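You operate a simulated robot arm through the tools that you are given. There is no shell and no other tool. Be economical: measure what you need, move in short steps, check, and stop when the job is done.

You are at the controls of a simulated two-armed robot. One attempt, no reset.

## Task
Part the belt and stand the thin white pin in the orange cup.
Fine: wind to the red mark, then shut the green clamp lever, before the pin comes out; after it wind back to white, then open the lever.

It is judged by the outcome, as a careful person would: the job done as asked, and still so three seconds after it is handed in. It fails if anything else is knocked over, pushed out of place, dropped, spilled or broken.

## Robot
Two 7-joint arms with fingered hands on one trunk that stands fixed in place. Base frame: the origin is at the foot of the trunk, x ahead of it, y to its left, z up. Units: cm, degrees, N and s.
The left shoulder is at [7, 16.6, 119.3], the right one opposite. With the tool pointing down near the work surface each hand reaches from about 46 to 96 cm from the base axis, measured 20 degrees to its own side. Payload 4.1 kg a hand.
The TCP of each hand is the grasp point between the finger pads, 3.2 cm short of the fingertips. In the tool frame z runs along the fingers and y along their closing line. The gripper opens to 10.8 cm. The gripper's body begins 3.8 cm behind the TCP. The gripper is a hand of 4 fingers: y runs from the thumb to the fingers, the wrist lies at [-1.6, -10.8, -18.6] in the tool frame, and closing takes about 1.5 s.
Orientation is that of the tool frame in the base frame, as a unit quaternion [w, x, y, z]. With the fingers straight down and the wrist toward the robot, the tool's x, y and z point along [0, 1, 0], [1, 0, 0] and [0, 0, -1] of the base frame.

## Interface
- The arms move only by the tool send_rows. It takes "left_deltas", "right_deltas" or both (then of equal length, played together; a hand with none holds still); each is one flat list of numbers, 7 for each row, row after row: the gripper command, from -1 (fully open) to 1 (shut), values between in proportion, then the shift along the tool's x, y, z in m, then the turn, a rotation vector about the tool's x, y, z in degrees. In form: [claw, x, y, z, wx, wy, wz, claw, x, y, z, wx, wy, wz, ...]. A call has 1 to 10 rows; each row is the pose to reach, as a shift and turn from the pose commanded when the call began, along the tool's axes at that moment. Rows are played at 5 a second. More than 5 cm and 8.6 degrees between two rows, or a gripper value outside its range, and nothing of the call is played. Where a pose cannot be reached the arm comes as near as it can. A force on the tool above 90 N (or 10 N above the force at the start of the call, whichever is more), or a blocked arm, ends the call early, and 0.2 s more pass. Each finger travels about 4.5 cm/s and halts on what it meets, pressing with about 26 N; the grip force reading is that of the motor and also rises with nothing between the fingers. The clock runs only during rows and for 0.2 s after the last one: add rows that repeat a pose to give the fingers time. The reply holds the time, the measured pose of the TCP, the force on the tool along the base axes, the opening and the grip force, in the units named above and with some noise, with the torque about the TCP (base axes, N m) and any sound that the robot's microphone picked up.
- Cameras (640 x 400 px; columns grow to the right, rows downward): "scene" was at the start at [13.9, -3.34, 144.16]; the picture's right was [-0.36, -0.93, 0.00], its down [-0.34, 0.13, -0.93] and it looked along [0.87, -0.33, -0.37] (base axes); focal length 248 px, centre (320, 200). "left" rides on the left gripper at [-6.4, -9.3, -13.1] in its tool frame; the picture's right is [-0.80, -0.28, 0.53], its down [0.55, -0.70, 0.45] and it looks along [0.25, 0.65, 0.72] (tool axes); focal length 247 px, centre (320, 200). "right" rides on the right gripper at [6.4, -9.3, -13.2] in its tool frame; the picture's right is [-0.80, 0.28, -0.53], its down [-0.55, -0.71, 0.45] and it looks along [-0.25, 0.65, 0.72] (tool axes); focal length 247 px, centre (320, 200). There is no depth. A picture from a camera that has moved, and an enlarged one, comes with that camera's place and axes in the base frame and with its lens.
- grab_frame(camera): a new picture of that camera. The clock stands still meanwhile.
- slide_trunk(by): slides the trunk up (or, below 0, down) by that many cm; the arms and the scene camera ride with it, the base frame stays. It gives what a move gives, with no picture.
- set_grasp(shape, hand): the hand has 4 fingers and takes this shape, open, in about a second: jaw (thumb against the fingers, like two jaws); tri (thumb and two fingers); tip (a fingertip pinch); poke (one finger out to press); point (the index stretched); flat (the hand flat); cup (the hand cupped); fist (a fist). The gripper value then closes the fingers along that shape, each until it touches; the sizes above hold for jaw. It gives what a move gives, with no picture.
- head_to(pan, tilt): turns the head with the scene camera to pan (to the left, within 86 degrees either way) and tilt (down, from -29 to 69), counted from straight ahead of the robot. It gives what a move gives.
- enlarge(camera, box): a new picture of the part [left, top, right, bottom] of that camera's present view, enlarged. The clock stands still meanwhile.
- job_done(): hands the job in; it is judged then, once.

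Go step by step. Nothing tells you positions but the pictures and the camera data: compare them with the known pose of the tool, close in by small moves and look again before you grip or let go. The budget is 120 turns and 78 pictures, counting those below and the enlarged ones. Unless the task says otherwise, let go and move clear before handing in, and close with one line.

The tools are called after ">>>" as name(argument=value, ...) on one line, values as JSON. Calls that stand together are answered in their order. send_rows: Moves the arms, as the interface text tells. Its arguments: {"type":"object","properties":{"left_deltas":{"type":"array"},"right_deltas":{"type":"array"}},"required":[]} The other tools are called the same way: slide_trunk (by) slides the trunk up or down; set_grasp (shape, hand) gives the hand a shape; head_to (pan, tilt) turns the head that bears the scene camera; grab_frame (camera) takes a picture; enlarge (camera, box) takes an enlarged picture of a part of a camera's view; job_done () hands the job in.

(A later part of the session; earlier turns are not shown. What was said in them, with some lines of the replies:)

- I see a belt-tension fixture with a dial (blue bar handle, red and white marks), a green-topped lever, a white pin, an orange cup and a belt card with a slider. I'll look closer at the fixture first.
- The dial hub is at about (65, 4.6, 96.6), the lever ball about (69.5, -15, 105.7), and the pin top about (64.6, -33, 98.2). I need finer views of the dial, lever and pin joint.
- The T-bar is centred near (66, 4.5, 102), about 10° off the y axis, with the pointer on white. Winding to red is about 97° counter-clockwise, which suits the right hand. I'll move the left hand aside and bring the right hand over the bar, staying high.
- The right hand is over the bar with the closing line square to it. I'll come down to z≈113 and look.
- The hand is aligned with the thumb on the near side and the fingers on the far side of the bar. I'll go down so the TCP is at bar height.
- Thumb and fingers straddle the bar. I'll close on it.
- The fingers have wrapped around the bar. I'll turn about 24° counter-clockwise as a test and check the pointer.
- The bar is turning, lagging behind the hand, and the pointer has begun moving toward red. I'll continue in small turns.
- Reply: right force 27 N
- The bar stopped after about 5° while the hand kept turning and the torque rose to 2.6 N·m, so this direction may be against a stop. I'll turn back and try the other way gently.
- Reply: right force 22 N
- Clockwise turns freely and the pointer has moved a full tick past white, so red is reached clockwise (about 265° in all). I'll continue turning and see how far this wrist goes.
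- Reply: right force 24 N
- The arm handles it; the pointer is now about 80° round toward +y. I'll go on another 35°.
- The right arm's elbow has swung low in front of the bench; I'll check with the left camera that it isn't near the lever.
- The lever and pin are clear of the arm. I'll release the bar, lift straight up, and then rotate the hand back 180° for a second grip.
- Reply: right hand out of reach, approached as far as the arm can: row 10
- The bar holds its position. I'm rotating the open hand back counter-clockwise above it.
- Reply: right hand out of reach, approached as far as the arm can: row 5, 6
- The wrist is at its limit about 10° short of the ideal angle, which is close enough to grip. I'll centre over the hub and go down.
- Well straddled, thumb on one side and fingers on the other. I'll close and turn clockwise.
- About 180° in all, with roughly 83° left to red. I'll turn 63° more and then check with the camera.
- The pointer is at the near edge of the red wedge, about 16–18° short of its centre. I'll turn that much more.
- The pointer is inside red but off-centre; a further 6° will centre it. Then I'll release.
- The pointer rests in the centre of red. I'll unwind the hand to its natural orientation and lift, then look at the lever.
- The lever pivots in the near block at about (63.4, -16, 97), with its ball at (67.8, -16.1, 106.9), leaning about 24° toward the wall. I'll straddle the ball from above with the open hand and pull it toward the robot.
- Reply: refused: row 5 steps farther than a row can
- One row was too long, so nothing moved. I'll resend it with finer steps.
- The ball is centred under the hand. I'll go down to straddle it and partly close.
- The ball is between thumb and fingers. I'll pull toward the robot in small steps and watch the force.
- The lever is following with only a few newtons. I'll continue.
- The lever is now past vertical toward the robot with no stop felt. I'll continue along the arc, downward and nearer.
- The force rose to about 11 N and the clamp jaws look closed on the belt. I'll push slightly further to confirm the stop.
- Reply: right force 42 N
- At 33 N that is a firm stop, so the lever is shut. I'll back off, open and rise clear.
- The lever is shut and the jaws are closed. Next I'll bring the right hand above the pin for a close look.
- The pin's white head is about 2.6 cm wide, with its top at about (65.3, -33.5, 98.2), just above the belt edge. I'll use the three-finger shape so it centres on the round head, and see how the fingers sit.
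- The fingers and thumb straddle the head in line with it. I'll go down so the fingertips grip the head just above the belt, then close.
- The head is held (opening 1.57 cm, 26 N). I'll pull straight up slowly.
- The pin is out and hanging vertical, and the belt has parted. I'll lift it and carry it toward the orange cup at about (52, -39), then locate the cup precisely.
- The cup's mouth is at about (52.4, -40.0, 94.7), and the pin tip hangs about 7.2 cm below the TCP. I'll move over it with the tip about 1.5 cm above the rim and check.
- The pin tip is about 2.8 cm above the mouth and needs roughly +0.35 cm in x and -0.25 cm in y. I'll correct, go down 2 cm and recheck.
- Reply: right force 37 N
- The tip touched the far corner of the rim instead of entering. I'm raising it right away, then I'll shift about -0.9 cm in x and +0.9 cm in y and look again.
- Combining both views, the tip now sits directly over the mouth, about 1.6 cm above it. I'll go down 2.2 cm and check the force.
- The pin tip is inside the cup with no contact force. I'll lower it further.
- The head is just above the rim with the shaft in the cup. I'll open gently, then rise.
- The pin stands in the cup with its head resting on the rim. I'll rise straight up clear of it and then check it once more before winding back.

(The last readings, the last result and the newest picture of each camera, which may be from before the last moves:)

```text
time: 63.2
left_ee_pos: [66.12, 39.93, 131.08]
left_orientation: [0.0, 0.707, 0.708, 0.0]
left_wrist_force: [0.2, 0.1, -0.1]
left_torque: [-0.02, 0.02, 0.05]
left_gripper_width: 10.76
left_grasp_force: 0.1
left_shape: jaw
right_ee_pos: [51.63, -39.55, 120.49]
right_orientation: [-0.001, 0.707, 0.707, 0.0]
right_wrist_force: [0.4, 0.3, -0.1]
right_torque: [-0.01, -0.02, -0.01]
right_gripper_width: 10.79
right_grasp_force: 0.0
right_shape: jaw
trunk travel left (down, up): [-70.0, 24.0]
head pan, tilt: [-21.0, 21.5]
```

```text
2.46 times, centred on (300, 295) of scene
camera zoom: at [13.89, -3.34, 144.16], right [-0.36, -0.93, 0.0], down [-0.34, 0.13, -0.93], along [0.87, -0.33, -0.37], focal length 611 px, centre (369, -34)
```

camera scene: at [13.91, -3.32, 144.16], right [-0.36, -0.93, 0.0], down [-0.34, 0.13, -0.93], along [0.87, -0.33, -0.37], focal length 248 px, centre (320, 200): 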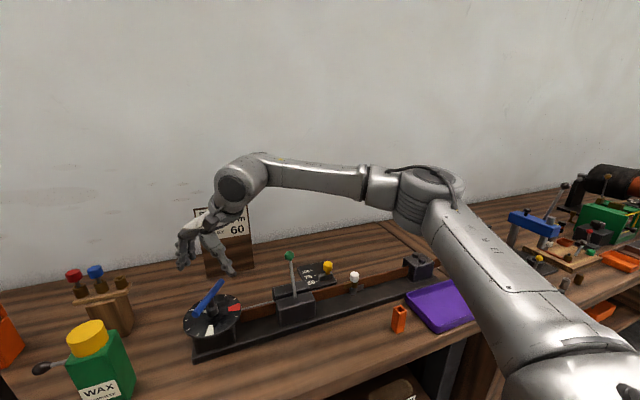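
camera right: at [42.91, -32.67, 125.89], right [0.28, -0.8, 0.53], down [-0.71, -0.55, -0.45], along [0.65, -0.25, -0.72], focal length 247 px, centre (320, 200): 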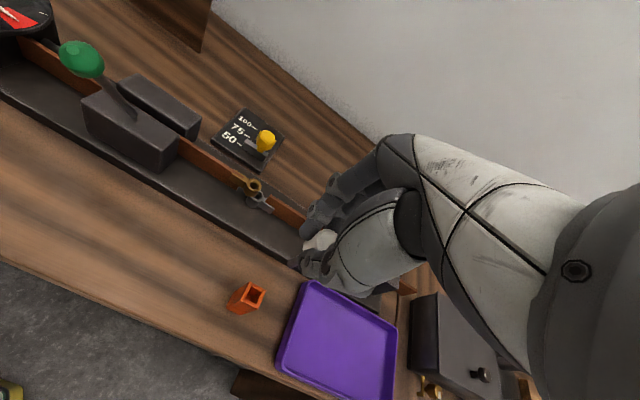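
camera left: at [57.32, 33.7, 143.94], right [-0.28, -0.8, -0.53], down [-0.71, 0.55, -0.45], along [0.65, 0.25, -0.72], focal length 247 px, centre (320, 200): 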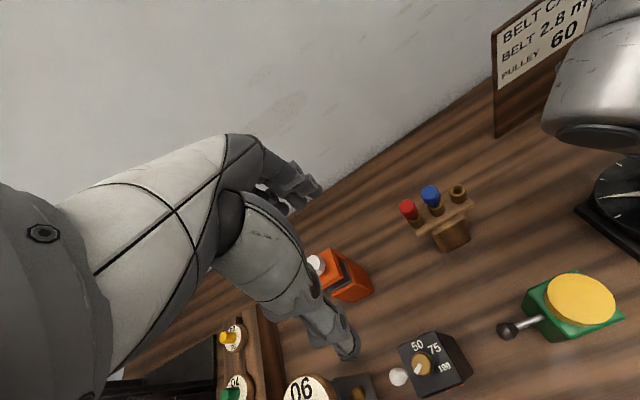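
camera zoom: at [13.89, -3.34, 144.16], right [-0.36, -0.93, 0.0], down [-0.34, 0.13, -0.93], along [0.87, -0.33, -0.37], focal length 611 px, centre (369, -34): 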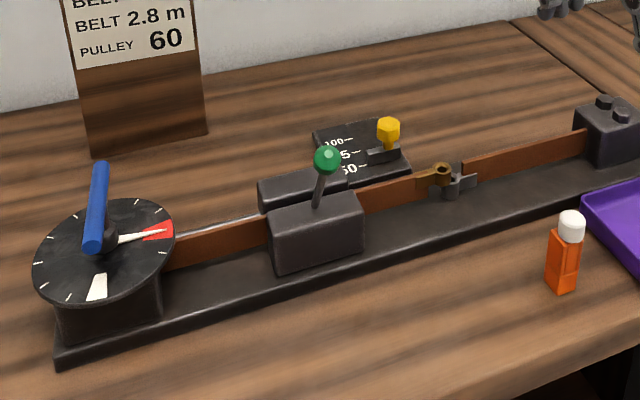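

Everything is in place. I'll carry the open hand back over the dial, turning it to match the bar, which now lies along x.

>>> send_rows(right_deltas=[-1, 0.044, 0.014, 0, 0, 0, 4, -1, 0.088, 0.028, 0, 0, 0, 8, -1, 0.132, 0.042, 0, 0, 0, 12, -1, 0.176, 0.056, 0, 0, 0, 16, -1, 0.22, 0.07, 0, 0, 0, 20, -1, 0.264, 0.084, 0, 0, 0, 24, -1, 0.308, 0.098, 0, 0, 0, 28, -1, 0.352, 0.112, 0, 0, 0, 32, -1, 0.396, 0.127, 0, 0, 0, 36, -1, 0.44, 0.141, 0, 0, 0, 40])

>>> send_rows(right_deltas=[-1, 0, 0, 0.02, 0, 0, 7, -1, 0, 0, 0.04, 0, 0, 14, -1, 0, 0, 0.06, 0, 0, 21, -1, 0, 0, 0.08, 0, 0, 28, -1, 0, 0, 0.08, 0, 0, 35, -1, 0, 0, 0.08, 0, 0, 42, -1, 0, 0, 0.08, 0, 0, 49])

>>> grab_frame(camera="right")

```text
time: 65.4
left_ee_pos: [66.05, 40.3, 130.91]
left_orientation: [0.001, 0.707, 0.707, -0.001]
left_wrist_force: [0.0, 2.1, 0.3]
left_torque: [-0.04, 0.02, 0.01]
left_gripper_width: 10.75
left_grasp_force: 0.0
left_shape: jaw
right_ee_pos: [65.91, 4.62, 120.54]
right_orientation: [0.001, 0.907, 0.422, 0.0]
right_wrist_force: [0.6, 0.8, 0.4]
right_torque: [-0.06, 0.01, 0.0]
right_gripper_width: 10.78
right_grasp_force: 0.1
right_shape: jaw
trunk travel left (down, up): [-70.0, 24.0]
head pan, tilt: [-21.0, 21.5]
```

```text
time: 67.0
left_ee_pos: [66.2, 39.99, 131.08]
left_orientation: [0.0, 0.706, 0.708, -0.001]
left_wrist_force: [0.3, -0.5, 0.4]
left_torque: [-0.01, -0.01, 0.01]
left_gripper_width: 10.73
left_grasp_force: 0.0
left_shape: jaw
right_ee_pos: [65.72, 4.37, 112.67]
right_orientation: [0.0, 1.0, 0.009, 0.0]
right_wrist_force: [0.1, -0.1, 0.5]
right_torque: [0.0, -0.03, 0.01]
right_gripper_width: 10.77
right_grasp_force: 0.0
right_shape: jaw
trunk travel left (down, up): [-70.0, 24.0]
head pan, tilt: [-21.0, 21.5]
```

```text
14 pictures are left
camera right: at [71.84, 13.79, 125.67], right [-0.79, -0.3, 0.53], down [-0.56, 0.7, -0.45], along [-0.24, -0.65, -0.72], focal length 247 px, centre (320, 200)
```

right: 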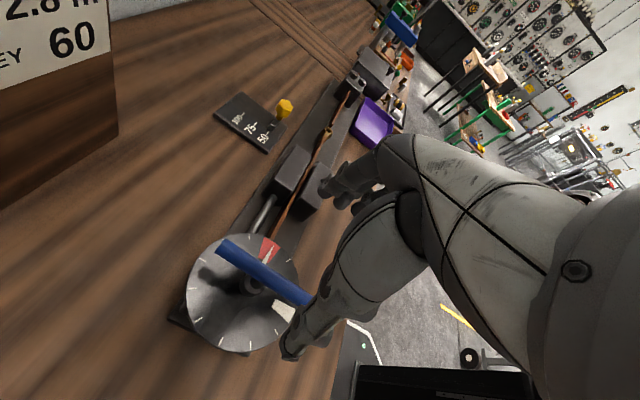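

The bar is aligned with the hand. I'll go down, grip, and wind counter-clockwise back toward white.

>>> send_rows(right_deltas=[-1, 0, 0, 0.04, 0, 0, 0, -1, 0, 0, 0.08, 0, 0, 0, -1, 0, 0, 0.103, 0, 0, 0, 0, 0, 0, 0.103, 0, 0, 0, 0.5, 0, 0, 0.103, 0, 0, 0, 1, 0, 0, 0.103, 0, 0, 0, 1, 0, 0, 0.103, 0, 0, 0, 1, 0, 0, 0.103, 0, 0, 0, 1, 0, 0, 0.103, 0, 0, 0, 1, 0, 0, 0.103, 0, 0, 0])

>>> send_rows(right_deltas=[1, 0, 0, 0, 0, 0, -7, 1, 0, 0, 0, 0, 0, -14, 1, 0, 0, 0, 0, 0, -21, 1, 0, 0, 0, 0, 0, -28, 1, 0, 0, 0, 0, 0, -35, 1, 0, 0, 0, 0, 0, -42, 1, 0, 0, 0, 0, 0, -49, 1, 0, 0, 0, 0, 0, -56, 1, 0, 0, 0, 0, 0, -63, 1, 0, 0, 0, 0, 0, -70])

>>> enlarge(camera="scene", box=[170, 230, 330, 350])

```text
time: 69.2
left_ee_pos: [66.23, 39.97, 130.99]
left_orientation: [0.0, 0.707, 0.708, 0.0]
left_wrist_force: [-1.2, -0.1, 0.4]
left_torque: [0.04, -0.02, 0.04]
left_gripper_width: 10.75
left_grasp_force: 0.2
left_shape: jaw
right_ee_pos: [65.55, 4.37, 102.23]
right_orientation: [0.0, 1.0, 0.009, -0.001]
right_wrist_force: [-1.4, 1.6, -5.5]
right_torque: [-0.02, 0.02, -0.03]
right_gripper_width: 0.02
right_grasp_force: 16.5
right_shape: jaw
trunk travel left (down, up): [-70.0, 24.0]
head pan, tilt: [-21.0, 21.5]
```

```text
time: 71.4
left_ee_pos: [66.32, 39.69, 130.94]
left_orientation: [-0.002, 0.707, 0.707, -0.001]
left_wrist_force: [-0.9, 1.0, 0.3]
left_torque: [0.01, -0.02, -0.01]
left_gripper_width: 10.77
left_grasp_force: 0.1
left_shape: jaw
right_ee_pos: [65.73, 4.15, 102.3]
right_orientation: [0.0, 0.814, 0.581, 0.0]
right_wrist_force: [0.9, -11.7, -16.6]
right_torque: [-0.11, -0.03, -0.16]
right_gripper_width: 0.28
right_grasp_force: 26.2
right_shape: jaw
trunk travel left (down, up): [-70.0, 24.0]
head pan, tilt: [-21.0, 21.5]
```

```text
3.33 times, centred on (250, 290) of scene
camera zoom: at [14.2, -3.57, 144.12], right [-0.36, -0.93, 0.0], down [-0.34, 0.13, -0.93], along [0.87, -0.33, -0.37], focal length 827 px, centre (553, -100)
```

zoom: 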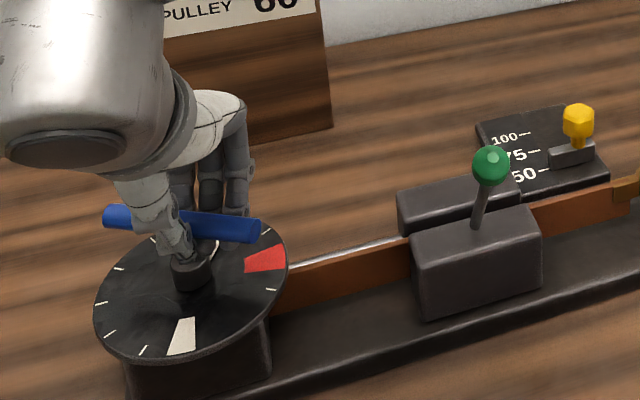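

Winding back works. I'll continue to the wrist limit (another 70°), then release and lift.

>>> send_rows(right_deltas=[1, 0, 0, 0, 0, 0, -7, 1, 0, 0, 0, 0, 0, -14, 1, 0, 0, 0, 0, 0, -21, 1, 0, 0, 0, 0, 0, -28, 1, 0, 0, 0, 0, 0, -35, 1, 0, 0, 0, 0, 0, -42, 1, 0, 0, 0, 0, 0, -49, 1, 0, 0, 0, 0, 0, -56, 1, 0, 0, 0, 0, 0, -63, 1, 0, 0, 0, 0, 0, -70])

>>> send_rows(right_deltas=[0, 0, 0, 0, 0, 0, 0, -1, 0, 0, 0, 0, 0, 0, -1, 0, 0, 0, 0, 0, 0, -1, 0, 0, 0, 0, 0, 0, -1, 0, 0, 0, 0, 0, 0, -1, 0, 0, 0, 0, 0, 0, -1, 0, 0, 0, 0, 0, 0, -1, 0, 0, -0.03, 0, 0, 0, -1, 0, 0, -0.06, 0, 0, 0, -1, 0, 0, -0.1, 0, 0, 0])

>>> enlarge(camera="scene", box=[170, 250, 270, 350])

```text
time: 73.6
left_ee_pos: [66.57, 39.83, 130.8]
left_orientation: [-0.003, 0.707, 0.708, -0.002]
left_wrist_force: [0.1, -0.6, -1.1]
left_torque: [-0.01, 0.03, 0.02]
left_gripper_width: 10.75
left_grasp_force: 0.2
left_shape: jaw
right_ee_pos: [66.0, 4.29, 102.14]
right_orientation: [-0.001, 0.333, 0.943, 0.0]
right_wrist_force: [23.9, -7.7, -8.3]
right_torque: [0.01, -0.2, -0.24]
right_gripper_width: 0.27
right_grasp_force: 26.7
right_shape: jaw
trunk travel left (down, up): [-70.0, 24.0]
head pan, tilt: [-21.0, 21.5]
```

```text
time: 75.8
left_ee_pos: [66.08, 40.0, 131.08]
left_orientation: [0.0, 0.707, 0.707, 0.0]
left_wrist_force: [-0.4, 0.0, 0.8]
left_torque: [0.01, -0.04, -0.01]
left_gripper_width: 10.75
left_grasp_force: 0.0
left_shape: jaw
right_ee_pos: [65.46, 4.44, 112.26]
right_orientation: [0.0, 0.333, 0.943, 0.0]
right_wrist_force: [0.4, -0.1, 1.1]
right_torque: [0.03, -0.03, -0.02]
right_gripper_width: 10.76
right_grasp_force: 0.1
right_shape: jaw
trunk travel left (down, up): [-70.0, 24.0]
head pan, tilt: [-21.0, 21.5]
```

```text
4.00 times, centred on (220, 300) of scene
camera zoom: at [13.82, -3.3, 144.16], right [-0.36, -0.93, 0.0], down [-0.34, 0.13, -0.93], along [0.87, -0.33, -0.37], focal length 993 px, centre (720, -200)
```

zoom: 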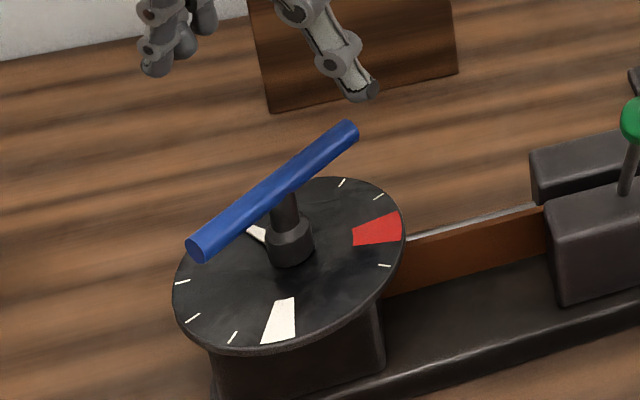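

The bar is now at about -48°, with about 129° remaining to white. I'll rotate the open hand back clockwise above it for the second grip.

>>> send_rows(right_deltas=[-1, 0, 0, 0, 0, 0, 7, -1, 0, 0, 0, 0, 0, 14, -1, 0, 0, 0, 0, 0, 21, -1, 0, 0, 0, 0, 0, 28, -1, 0, 0, 0, 0, 0, 35, -1, 0, 0, 0, 0, 0, 42, -1, 0, 0, 0, 0, 0, 49, -1, 0, 0, 0, 0, 0, 56, -1, 0, 0, 0, 0, 0, 63, -1, 0, 0, 0, 0, 0, 70])

>>> send_rows(right_deltas=[-1, 0, 0, 0, 0, 0, 7, -1, 0, 0, 0, 0, 0, 14, -1, 0, 0, 0, 0, 0, 21, -1, 0, 0, 0, 0, 0, 28, -1, 0, 0, 0, 0, 0, 35, -1, 0, 0, 0, 0, 0, 42, -1, 0, 0, 0, 0, 0, 49, -1, 0, 0, 0, 0, 0, 56, -1, 0, 0, 0, 0, 0, 63, -1, 0, 0, 0, 0, 0, 70])

>>> send_rows(right_deltas=[-1, 0, 0, 0.01, 0, 0, 7, -1, 0, 0, 0.02, 0, 0, 14, -1, 0, 0, 0.03, 0, 0, 21, -1, 0, 0, 0.03, 0, 0, 28, -1, 0, 0, 0.03, 0, 0, 35, -1, 0, 0, 0.03, 0, 0, 42])

```text
time: 78.0
left_ee_pos: [66.02, 40.01, 131.17]
left_orientation: [0.0, 0.707, 0.708, -0.001]
left_wrist_force: [-0.4, 0.0, 0.2]
left_torque: [0.03, 0.01, -0.03]
left_gripper_width: 10.75
left_grasp_force: 0.2
left_shape: jaw
right_ee_pos: [65.65, 4.33, 112.29]
right_orientation: [0.0, 0.815, 0.58, 0.0]
right_wrist_force: [-0.4, -1.0, -0.3]
right_torque: [0.04, 0.0, 0.02]
right_gripper_width: 10.78
right_grasp_force: 0.2
right_shape: jaw
trunk travel left (down, up): [-70.0, 24.0]
head pan, tilt: [-21.0, 21.5]
```

```text
time: 80.2
left_ee_pos: [66.13, 40.03, 130.98]
left_orientation: [0.0, 0.707, 0.708, -0.001]
left_wrist_force: [-0.1, 0.5, -1.0]
left_torque: [-0.03, -0.02, -0.01]
left_gripper_width: 10.75
left_grasp_force: 0.0
left_shape: jaw
right_ee_pos: [65.68, 4.49, 112.31]
right_orientation: [0.001, 1.0, 0.008, 0.0]
right_wrist_force: [0.4, -1.1, -0.1]
right_torque: [-0.04, 0.02, -0.03]
right_gripper_width: 10.79
right_grasp_force: 0.0
right_shape: jaw
trunk travel left (down, up): [-70.0, 24.0]
head pan, tilt: [-21.0, 21.5]
```

```text
time: 81.6
left_ee_pos: [66.07, 39.87, 131.0]
left_orientation: [0.0, 0.707, 0.707, -0.001]
left_wrist_force: [-0.9, -0.1, 0.8]
left_torque: [-0.01, 0.03, -0.03]
left_gripper_width: 10.78
left_grasp_force: 0.0
left_shape: jaw
right_ee_pos: [64.02, 3.23, 108.89]
right_orientation: [-0.002, 0.936, -0.351, 0.001]
right_wrist_force: [-0.3, 0.5, 0.6]
right_torque: [-0.01, -0.01, 0.0]
right_gripper_width: 10.76
right_grasp_force: 0.0
right_shape: jaw
right hand out of reach, approached as far as the arm can: row 5, 6
trunk travel left (down, up): [-70.0, 24.0]
head pan, tilt: [-21.0, 21.5]
```

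The wrist reaches -41° but at the edge of its range. I'll back off 6°, recentre on the hub, and go down, checking the pose before closing.

>>> send_rows(right_deltas=[-1, 0.002, -0.01, 0, 0, 0, -4, -1, 0.0046, -0.0206, 0.01, 0, 0, -7, -1, 0.0046, -0.0206, 0.03, 0, 0, -7, -1, 0.0046, -0.0206, 0.03, 0, 0, -7])

```text
time: 82.6
left_ee_pos: [66.06, 39.91, 131.08]
left_orientation: [0.001, 0.706, 0.708, 0.0]
left_wrist_force: [-0.1, -0.3, 0.0]
left_torque: [0.02, -0.01, -0.01]
left_gripper_width: 10.77
left_grasp_force: 0.1
left_shape: jaw
right_ee_pos: [65.01, 4.11, 105.81]
right_orientation: [-0.001, 0.957, -0.291, 0.001]
right_wrist_force: [-0.3, -0.1, -0.7]
right_torque: [0.01, -0.04, 0.01]
right_gripper_width: 10.75
right_grasp_force: 0.0
right_shape: jaw
right hand out of reach, approached as far as the arm can: row 1, 2, 3, 4
trunk travel left (down, up): [-70.0, 24.0]
head pan, tilt: [-21.0, 21.5]
```

>>> send_rows(right_deltas=[-1, 0.002, -0.004, 0.015, 0, 0, -3, -1, 0.0035, -0.0065, 0.036, 0, 0, -4, -1, 0.0035, -0.0065, 0.036, 0, 0, -4])

>>> enlarge(camera="scene", box=[160, 230, 280, 350])

```text
time: 83.4
left_ee_pos: [66.07, 39.91, 131.0]
left_orientation: [0.0, 0.706, 0.708, 0.0]
left_wrist_force: [-0.1, -0.2, -0.2]
left_torque: [-0.03, 0.02, 0.01]
left_gripper_width: 10.78
left_grasp_force: 0.0
left_shape: jaw
right_ee_pos: [65.54, 4.58, 102.25]
right_orientation: [0.0, 0.966, -0.258, 0.0]
right_wrist_force: [0.4, 0.2, -0.1]
right_torque: [0.05, 0.02, -0.02]
right_gripper_width: 10.77
right_grasp_force: 0.0
right_shape: jaw
trunk travel left (down, up): [-70.0, 24.0]
head pan, tilt: [-21.0, 21.5]
```

```text
3.33 times, centred on (220, 290) of scene
camera zoom: at [13.87, -3.31, 144.16], right [-0.36, -0.93, 0.0], down [-0.34, 0.13, -0.93], along [0.87, -0.33, -0.37], focal length 827 px, centre (653, -100)
```

zoom: 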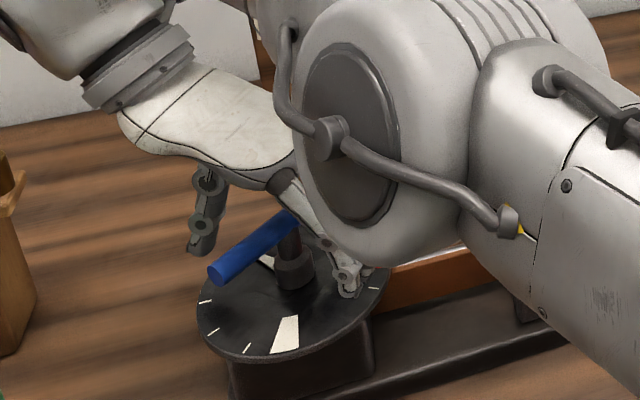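

The fingers straddle the bar. I'll close, then wind counter-clockwise about 112° and look.

>>> send_rows(right_deltas=[0, 0, 0, 0, 0, 0, 0, 0.5, 0, 0, 0, 0, 0, 0, 1, 0, 0, 0, 0, 0, 0, 1, 0, 0, 0, 0, 0, 0, 1, 0, 0, 0, 0, 0, 0, 1, 0, 0, 0, 0, 0, 0, 1, 0, 0, 0, 0, 0, 0, 1, 0, 0, 0, 0, 0, 0])

>>> send_rows(right_deltas=[1, 0, 0, 0, 0, 0, -7, 1, 0, 0, 0, 0, 0, -14, 1, 0, 0, 0, 0, 0, -21, 1, 0, 0, 0, 0, 0, -28, 1, 0, 0, 0, 0, 0, -35, 1, 0, 0, 0, 0, 0, -42, 1, 0, 0, 0, 0, 0, -49, 1, 0, 0, 0, 0, 0, -56, 1, 0, 0, 0, 0, 0, -63, 1, 0, 0, 0, 0, 0, -70])

>>> send_rows(right_deltas=[1, 0, 0, 0, 0, 0, -7, 1, 0, 0, 0, 0, 0, -14, 1, 0, 0, 0, 0, 0, -21, 1, 0, 0, 0, 0, 0, -28, 1, 0, 0, 0, 0, 0, -35, 1, 0, 0, 0, 0, 0, -42])

>>> enlarge(camera="scene", box=[160, 230, 280, 350])

```text
time: 85.2
left_ee_pos: [66.27, 40.13, 130.99]
left_orientation: [0.0, 0.706, 0.708, -0.001]
left_wrist_force: [0.5, -0.3, -0.1]
left_torque: [0.04, 0.01, -0.02]
left_gripper_width: 10.76
left_grasp_force: 0.0
left_shape: jaw
right_ee_pos: [65.64, 4.7, 102.19]
right_orientation: [0.001, 0.966, -0.257, 0.0]
right_wrist_force: [0.2, 3.7, -6.2]
right_torque: [0.0, 0.03, -0.1]
right_gripper_width: 0.5
right_grasp_force: 25.9
right_shape: jaw
trunk travel left (down, up): [-70.0, 24.0]
head pan, tilt: [-21.0, 21.5]
```

```text
time: 87.4
left_ee_pos: [66.25, 39.77, 131.12]
left_orientation: [0.0, 0.707, 0.708, -0.001]
left_wrist_force: [0.4, 0.3, -0.1]
left_torque: [-0.03, -0.01, -0.03]
left_gripper_width: 10.76
left_grasp_force: 0.0
left_shape: jaw
right_ee_pos: [65.65, 4.4, 102.08]
right_orientation: [0.0, 0.939, 0.343, 0.0]
right_wrist_force: [-6.0, -6.7, -13.1]
right_torque: [-0.12, 0.06, -0.17]
right_gripper_width: 0.5
right_grasp_force: 26.4
right_shape: jaw
trunk travel left (down, up): [-70.0, 24.0]
head pan, tilt: [-21.0, 21.5]
```

```text
time: 88.8
left_ee_pos: [66.29, 39.62, 131.13]
left_orientation: [-0.002, 0.707, 0.707, -0.001]
left_wrist_force: [-0.7, -1.1, 0.7]
left_torque: [0.01, -0.02, 0.02]
left_gripper_width: 10.78
left_grasp_force: 0.0
left_shape: jaw
right_ee_pos: [65.74, 4.31, 102.15]
right_orientation: [0.0, 0.754, 0.657, 0.001]
right_wrist_force: [2.9, -14.7, -10.8]
right_torque: [-0.12, -0.03, -0.15]
right_gripper_width: 0.5
right_grasp_force: 25.7
right_shape: jaw
trunk travel left (down, up): [-70.0, 24.0]
head pan, tilt: [-21.0, 21.5]
```

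```text
3.33 times, centred on (220, 290) of scene
camera zoom: at [14.14, -3.64, 144.13], right [-0.36, -0.93, 0.0], down [-0.34, 0.13, -0.93], along [0.87, -0.33, -0.37], focal length 827 px, centre (653, -100)
```

zoom: 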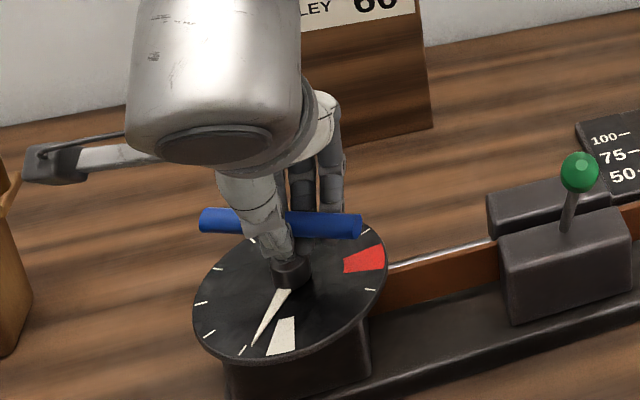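

About 19° remain to the centre of white. I'll turn exactly that much.

>>> send_rows(right_deltas=[1, 0, 0, 0, 0, 0, -6, 1, 0, 0, 0, 0, 0, -12, 1, 0, 0, 0, 0, 0, -18, 1, 0, 0, 0, 0, 0, -19, 1, 0, 0, 0, 0, 0, -19])

>>> enlarge(camera="scene", box=[160, 230, 280, 350])

```text
time: 90.0
left_ee_pos: [66.34, 39.66, 130.95]
left_orientation: [-0.003, 0.708, 0.707, 0.0]
left_wrist_force: [-0.6, -0.1, 0.0]
left_torque: [0.0, 0.0, -0.02]
left_gripper_width: 10.77
left_grasp_force: 0.1
left_shape: jaw
right_ee_pos: [65.77, 4.31, 102.15]
right_orientation: [-0.002, 0.636, 0.772, 0.0]
right_wrist_force: [9.4, -12.1, -5.6]
right_torque: [-0.12, -0.05, -0.25]
right_gripper_width: 0.51
right_grasp_force: 25.8
right_shape: jaw
trunk travel left (down, up): [-70.0, 24.0]
head pan, tilt: [-21.0, 21.5]
```

```text
3.33 times, centred on (220, 290) of scene
camera zoom: at [14.19, -3.56, 144.12], right [-0.36, -0.93, 0.0], down [-0.34, 0.13, -0.93], along [0.87, -0.33, -0.37], focal length 827 px, centre (653, -100)
```

zoom: 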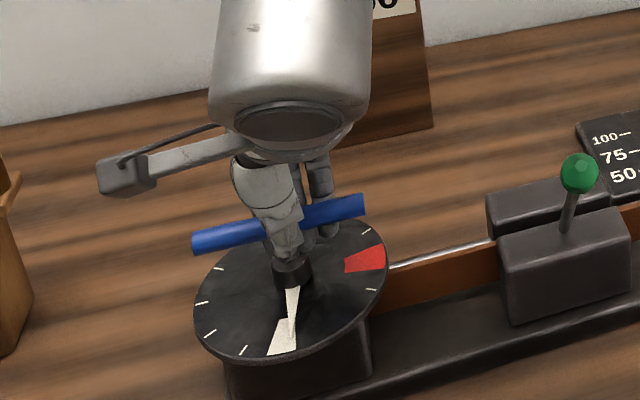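

The pointer is within white but about 6° past its centre. I'll ease the hand back to take up the slack and recentre it.

>>> send_rows(right_deltas=[1, 0, 0, 0, 0, 0, 6, 1, 0, 0, 0, 0, 0, 12, 1, 0, 0, 0, 0, 0, 18, 1, 0, 0, 0, 0, 0, 22, 1, 0, 0, 0, 0, 0, 22])

>>> enlarge(camera="scene", box=[170, 260, 270, 350])

```text
time: 91.2
left_ee_pos: [66.24, 39.99, 130.98]
left_orientation: [0.0, 0.706, 0.708, -0.001]
left_wrist_force: [0.2, -0.4, 0.7]
left_torque: [0.02, 0.0, -0.02]
left_gripper_width: 10.78
left_grasp_force: 0.1
left_shape: jaw
right_ee_pos: [65.69, 4.54, 101.99]
right_orientation: [-0.001, 0.772, 0.636, -0.001]
right_wrist_force: [5.7, -1.3, -6.0]
right_torque: [0.03, -0.08, 0.17]
right_gripper_width: 0.5
right_grasp_force: 26.0
right_shape: jaw
trunk travel left (down, up): [-70.0, 24.0]
head pan, tilt: [-21.0, 21.5]
```

```text
4.44 times, centred on (220, 305) of scene
camera zoom: at [14.12, -3.33, 144.13], right [-0.36, -0.93, 0.0], down [-0.34, 0.13, -0.93], along [0.87, -0.33, -0.37], focal length 1103 px, centre (764, -267)
```

zoom: 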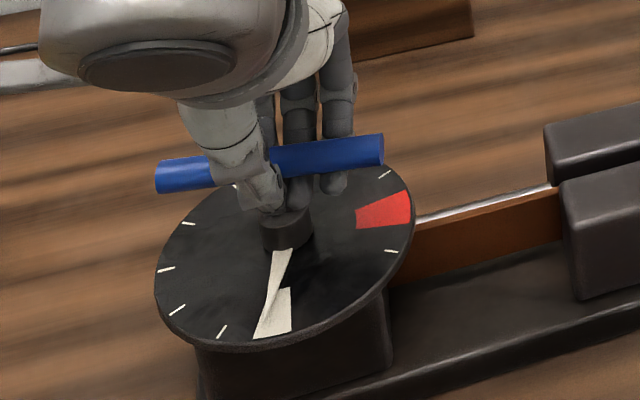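

That moved it slightly past the other way, to white's left edge. I'll turn the hand 14° counter-clockwise (8° slack plus 6°) and then release.

>>> send_rows(right_deltas=[1, 0, 0, 0, 0, 0, -5, 1, 0, 0, 0, 0, 0, -10, 1, 0, 0, 0, 0, 0, -14, 1, 0, 0, 0, 0, 0, -14])

>>> send_rows(right_deltas=[0, 0, 0, 0, 0, 0, 0, -1, 0, 0, 0, 0, 0, 0, -1, 0, 0, 0, 0, 0, 0, -1, 0, 0, 0, 0, 0, 0, -1, 0, 0, 0, 0, 0, 0, -1, 0, 0, 0, 0, 0, 0, -1, 0, 0, 0, 0, 0, 0, -1, 0, 0, -0.03, 0, 0, 0, -1, 0, 0, -0.07, 0, 0, 0, -1, 0, 0, -0.11, 0, 0, 0])

>>> enlarge(camera="scene", box=[170, 260, 310, 350])

```text
time: 92.2
left_ee_pos: [66.34, 39.91, 130.93]
left_orientation: [-0.001, 0.707, 0.707, -0.001]
left_wrist_force: [-0.3, -0.3, 0.0]
left_torque: [0.02, 0.03, 0.01]
left_gripper_width: 10.74
left_grasp_force: 0.0
left_shape: jaw
right_ee_pos: [65.65, 4.33, 101.96]
right_orientation: [-0.001, 0.688, 0.726, 0.0]
right_wrist_force: [3.0, -4.2, -8.6]
right_torque: [0.05, 0.04, -0.13]
right_gripper_width: 0.48
right_grasp_force: 26.0
right_shape: jaw
trunk travel left (down, up): [-70.0, 24.0]
head pan, tilt: [-21.0, 21.5]
```

```text
time: 94.4
left_ee_pos: [65.95, 39.91, 131.1]
left_orientation: [0.0, 0.707, 0.707, 0.0]
left_wrist_force: [0.1, 0.0, 0.1]
left_torque: [0.01, -0.05, 0.01]
left_gripper_width: 10.77
left_grasp_force: 0.1
left_shape: jaw
right_ee_pos: [65.45, 4.66, 112.93]
right_orientation: [0.0, 0.689, 0.725, 0.0]
right_wrist_force: [0.1, -0.2, 0.3]
right_torque: [0.0, 0.01, -0.01]
right_gripper_width: 10.78
right_grasp_force: 0.1
right_shape: jaw
trunk travel left (down, up): [-70.0, 24.0]
head pan, tilt: [-21.0, 21.5]
```

```text
4.44 times, centred on (240, 305) of scene
camera zoom: at [13.84, -3.32, 144.16], right [-0.36, -0.93, 0.0], down [-0.34, 0.13, -0.93], along [0.87, -0.33, -0.37], focal length 1103 px, centre (676, -267)
```

zoom: 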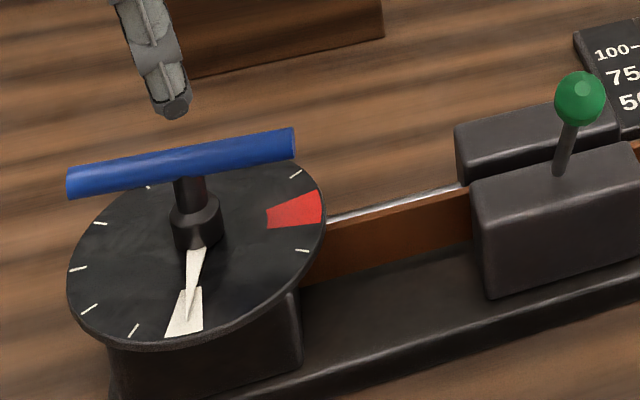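

The pointer is centred on white again. Now I'll go to the lever, straddle the ball (about (58.2, -15.8, 106.2)), and push it back toward the wall to open it.

>>> send_rows(right_deltas=[-1, 0, 0, -0.04, 0, 0, 1, -1, 0, 0, -0.08, 0, 0, 2, -1, -0.04, -0.015, -0.08, 0, 0, 3, -1, -0.08, -0.03, -0.08, 0, 0, 3, -1, -0.12, -0.045, -0.08, 0, 0, 3, -1, -0.16, -0.06, -0.07, 0, 0, 3, -1, -0.202, -0.075, -0.05, 0, 0, 3, -1, -0.202, -0.075, -0.03, 0, 0, 3])

>>> enlarge(camera="right", box=[150, 180, 400, 400])

```text
time: 96.2
left_ee_pos: [66.21, 40.13, 130.99]
left_orientation: [0.001, 0.707, 0.708, -0.001]
left_wrist_force: [0.5, 0.7, 0.2]
left_torque: [-0.02, -0.01, 0.01]
left_gripper_width: 10.75
left_grasp_force: 0.0
left_shape: jaw
right_ee_pos: [59.01, -15.89, 116.02]
right_orientation: [0.001, 0.706, 0.708, 0.0]
right_wrist_force: [0.3, -0.4, 0.8]
right_torque: [-0.03, 0.03, -0.03]
right_gripper_width: 10.76
right_grasp_force: 0.0
right_shape: jaw
trunk travel left (down, up): [-70.0, 24.0]
head pan, tilt: [-21.0, 21.5]
```

```text
1.82 times, centred on (275, 290) of right
camera zoom: at [49.65, -9.58, 129.07], right [0.28, -0.8, 0.53], down [-0.71, -0.55, -0.45], along [0.65, -0.25, -0.72], focal length 449 px, centre (402, 36)
```

zoom: 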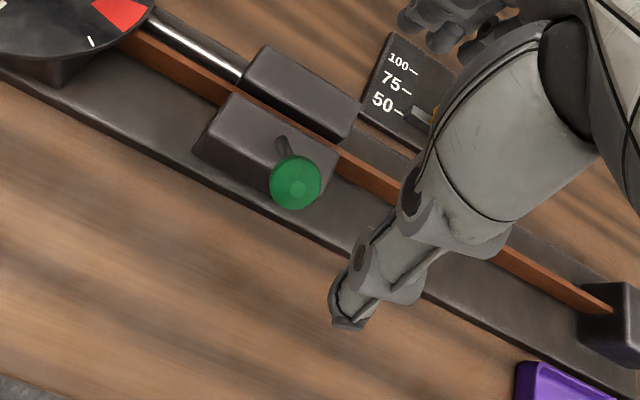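

The ball is at about (57.8, -15.1, 106). I'll go down around it, narrow the hand, and start pushing.

>>> send_rows(right_deltas=[-1, 0.006, -0.005, 0.04, 0, 0, 0, -1, 0.006, -0.005, 0.08, 0, 0, 0, -1, 0.006, -0.005, 0.095, 0, 0, 0, -0.4, 0.006, -0.005, 0.095, 0, 0, 0, -0.2, 0.006, -0.005, 0.095, 0, 0, 0, -0.2, 0.006, 0.005, 0.095, 0, 0, 0, -0.2, 0.006, 0.015, 0.093, 0, 0, 0, -0.2, 0.006, 0.025, 0.09, 0, 0, 0, -0.2, 0.006, 0.035, 0.088, 0, 0, 0, -0.2, 0.006, 0.045, 0.087, 0, 0, 0])

>>> send_rows(right_deltas=[-0.2, 0, 0.01, 0, 0, 0, 0, -0.2, 0, 0.02, 0, 0, 0, 0, -0.2, 0, 0.03, 0, 0, 0, 0, -0.2, 0, 0.04, 0, 0, 0, 0, -0.2, 0, 0.05, 0.002, 0, 0, 0, -0.2, 0, 0.06, 0.004, 0, 0, 0])

>>> enlarge(camera="scene", box=[220, 200, 380, 340])

```text
time: 98.4
left_ee_pos: [65.94, 39.93, 131.11]
left_orientation: [0.0, 0.707, 0.707, 0.0]
left_wrist_force: [-0.2, -0.5, -0.9]
left_torque: [0.0, -0.01, -0.03]
left_gripper_width: 10.78
left_grasp_force: 0.1
left_shape: jaw
right_ee_pos: [63.54, -15.59, 107.54]
right_orientation: [0.001, 0.707, 0.707, 0.001]
right_wrist_force: [-4.6, -2.3, 4.8]
right_torque: [0.0, 0.16, 0.06]
right_gripper_width: 6.86
right_grasp_force: 0.0
right_shape: jaw
trunk travel left (down, up): [-70.0, 24.0]
head pan, tilt: [-21.0, 21.5]
```

```text
time: 99.8
left_ee_pos: [66.04, 39.93, 130.99]
left_orientation: [0.0, 0.707, 0.707, 0.0]
left_wrist_force: [-1.1, -0.2, -1.2]
left_torque: [-0.01, 0.01, -0.03]
left_gripper_width: 10.79
left_grasp_force: 0.0
left_shape: jaw
right_ee_pos: [69.56, -15.26, 107.13]
right_orientation: [0.0, 0.707, 0.707, 0.0]
right_wrist_force: [-2.4, -0.4, 1.9]
right_torque: [0.01, 0.11, 0.04]
right_gripper_width: 6.77
right_grasp_force: 0.0
right_shape: jaw
trunk travel left (down, up): [-70.0, 24.0]
head pan, tilt: [-21.0, 21.5]
```

```text
2.86 times, centred on (300, 270) of scene
camera zoom: at [13.85, -3.32, 144.16], right [-0.36, -0.93, 0.0], down [-0.34, 0.13, -0.93], along [0.87, -0.33, -0.37], focal length 709 px, centre (377, 0)
```

zoom: 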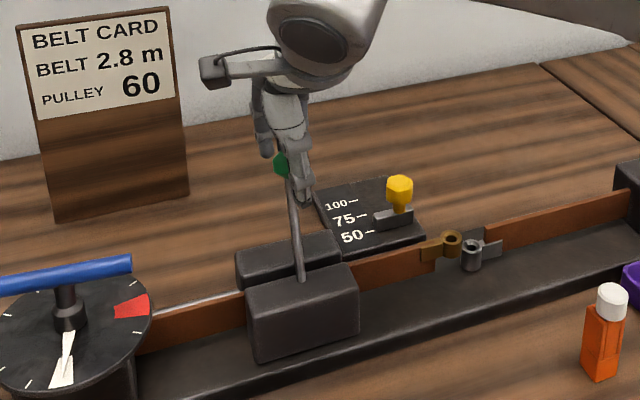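

The lever is nearly back upright toward the wall. I'll push on to its stop.

>>> send_rows(right_deltas=[-0.2, 0, 0.01, 0.002, 0, 0, 0, -0.2, 0, 0.018, 0.005, 0, 0, 0])

```text
time: 100.4
left_ee_pos: [65.85, 39.9, 131.33]
left_orientation: [0.0, 0.707, 0.707, 0.001]
left_wrist_force: [0.3, 0.1, 1.0]
left_torque: [0.01, -0.04, 0.0]
left_gripper_width: 10.75
left_grasp_force: 0.1
left_shape: jaw
right_ee_pos: [71.15, -15.49, 106.65]
right_orientation: [0.001, 0.707, 0.707, 0.0]
right_wrist_force: [-6.5, -1.8, 2.1]
right_torque: [-0.05, 0.17, 0.11]
right_gripper_width: 7.05
right_grasp_force: 0.1
right_shape: jaw
trunk travel left (down, up): [-70.0, 24.0]
head pan, tilt: [-21.0, 21.5]
```

>>> send_rows(right_deltas=[-0.2, 0, 0.007, 0.003, 0, 0, 0, -0.2, 0, 0.013, 0.006, 0, 0, 0])

```text
time: 101.0
left_ee_pos: [65.18, 39.75, 131.64]
left_orientation: [0.002, 0.707, 0.707, 0.003]
left_wrist_force: [0.2, -0.1, -0.3]
left_torque: [-0.04, 0.0, 0.0]
left_gripper_width: 10.77
left_grasp_force: 0.0
left_shape: jaw
right_ee_pos: [71.85, -15.59, 106.39]
right_orientation: [0.003, 0.706, 0.708, 0.003]
right_wrist_force: [-34.7, -7.2, 16.4]
right_torque: [0.05, 0.55, 0.34]
right_gripper_width: 7.57
right_grasp_force: 0.1
right_shape: jaw
trunk travel left (down, up): [-70.0, 24.0]
head pan, tilt: [-21.0, 21.5]
```

The force of 35 N shows the lever is against its open stop. I'll back off, open, rise clear and check everything.

>>> send_rows(right_deltas=[-0.2, 0, -0.015, -0.005, 0, 0, 0, -0.6, 0, -0.03, -0.006, 0, 0, 0, -1, 0, -0.035, -0.006, 0, 0, 0, -1, 0, -0.035, -0.006, 0, 0, 0, -1, 0, -0.035, -0.04, 0, 0, 0, -1, 0, -0.035, -0.08, 0, 0, 0, -1, 0, -0.035, -0.12, 0, 0, 0, -1, 0, -0.035, -0.16, 0, 0, 0, -1, 0, -0.055, -0.2, 0, 0, 0])

>>> enlarge(camera="scene", box=[170, 210, 450, 360])

```text
time: 103.0
left_ee_pos: [65.89, 40.11, 131.14]
left_orientation: [0.001, 0.707, 0.707, 0.0]
left_wrist_force: [0.0, -0.4, 0.0]
left_torque: [-0.01, -0.03, -0.01]
left_gripper_width: 10.74
left_grasp_force: 0.1
left_shape: jaw
right_ee_pos: [67.05, -15.25, 126.19]
right_orientation: [0.0, 0.706, 0.708, 0.0]
right_wrist_force: [0.6, 0.3, -0.1]
right_torque: [0.0, 0.0, -0.03]
right_gripper_width: 10.77
right_grasp_force: 0.0
right_shape: jaw
trunk travel left (down, up): [-70.0, 24.0]
head pan, tilt: [-21.0, 21.5]
```

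```text
2.29 times, centred on (310, 285) of scene
camera zoom: at [13.71, -3.29, 144.17], right [-0.36, -0.93, 0.0], down [-0.34, 0.13, -0.93], along [0.87, -0.33, -0.37], focal length 567 px, centre (343, 6)
```

zoom: 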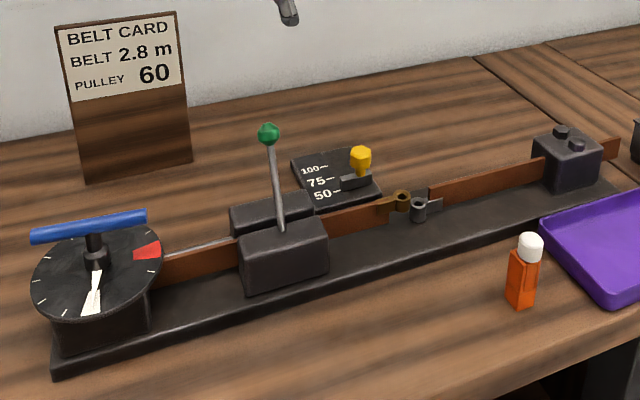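

The pointer is on white, the lever is open, the belt is parted and the pin is in the cup. One close look at the pin, then I'll hand in.

>>> enlarge(camera="scene", box=[370, 290, 430, 350])

```text
6.67 times, centred on (400, 320) of scene
camera zoom: at [13.71, -3.29, 144.17], right [-0.36, -0.93, 0.0], down [-0.34, 0.13, -0.93], along [0.87, -0.33, -0.37], focal length 1655 px, centre (-213, -600)
```

zoom: 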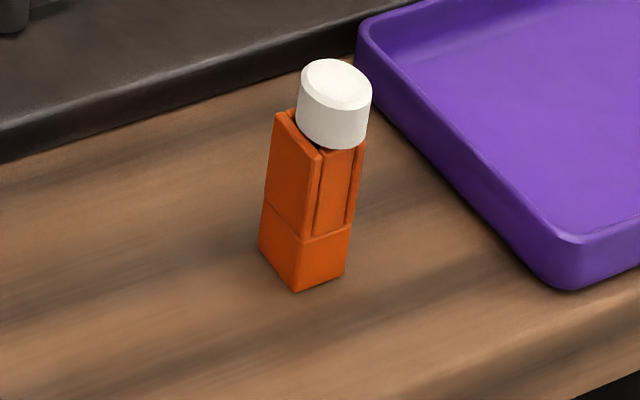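

The pin stands stably in the upright cup, with its head leaning slightly on the rim. Both hands are clear, so I'm handing in.

>>> job_done()

```text
The job is handed in.
```

The belt is parted and the white pin stands in the orange cup. I wound to red and shut the clamp before pulling the pin, then wound back to white and opened the clamp. The pin tip touched the cup's rim once on the way in, but nothing was knocked over.
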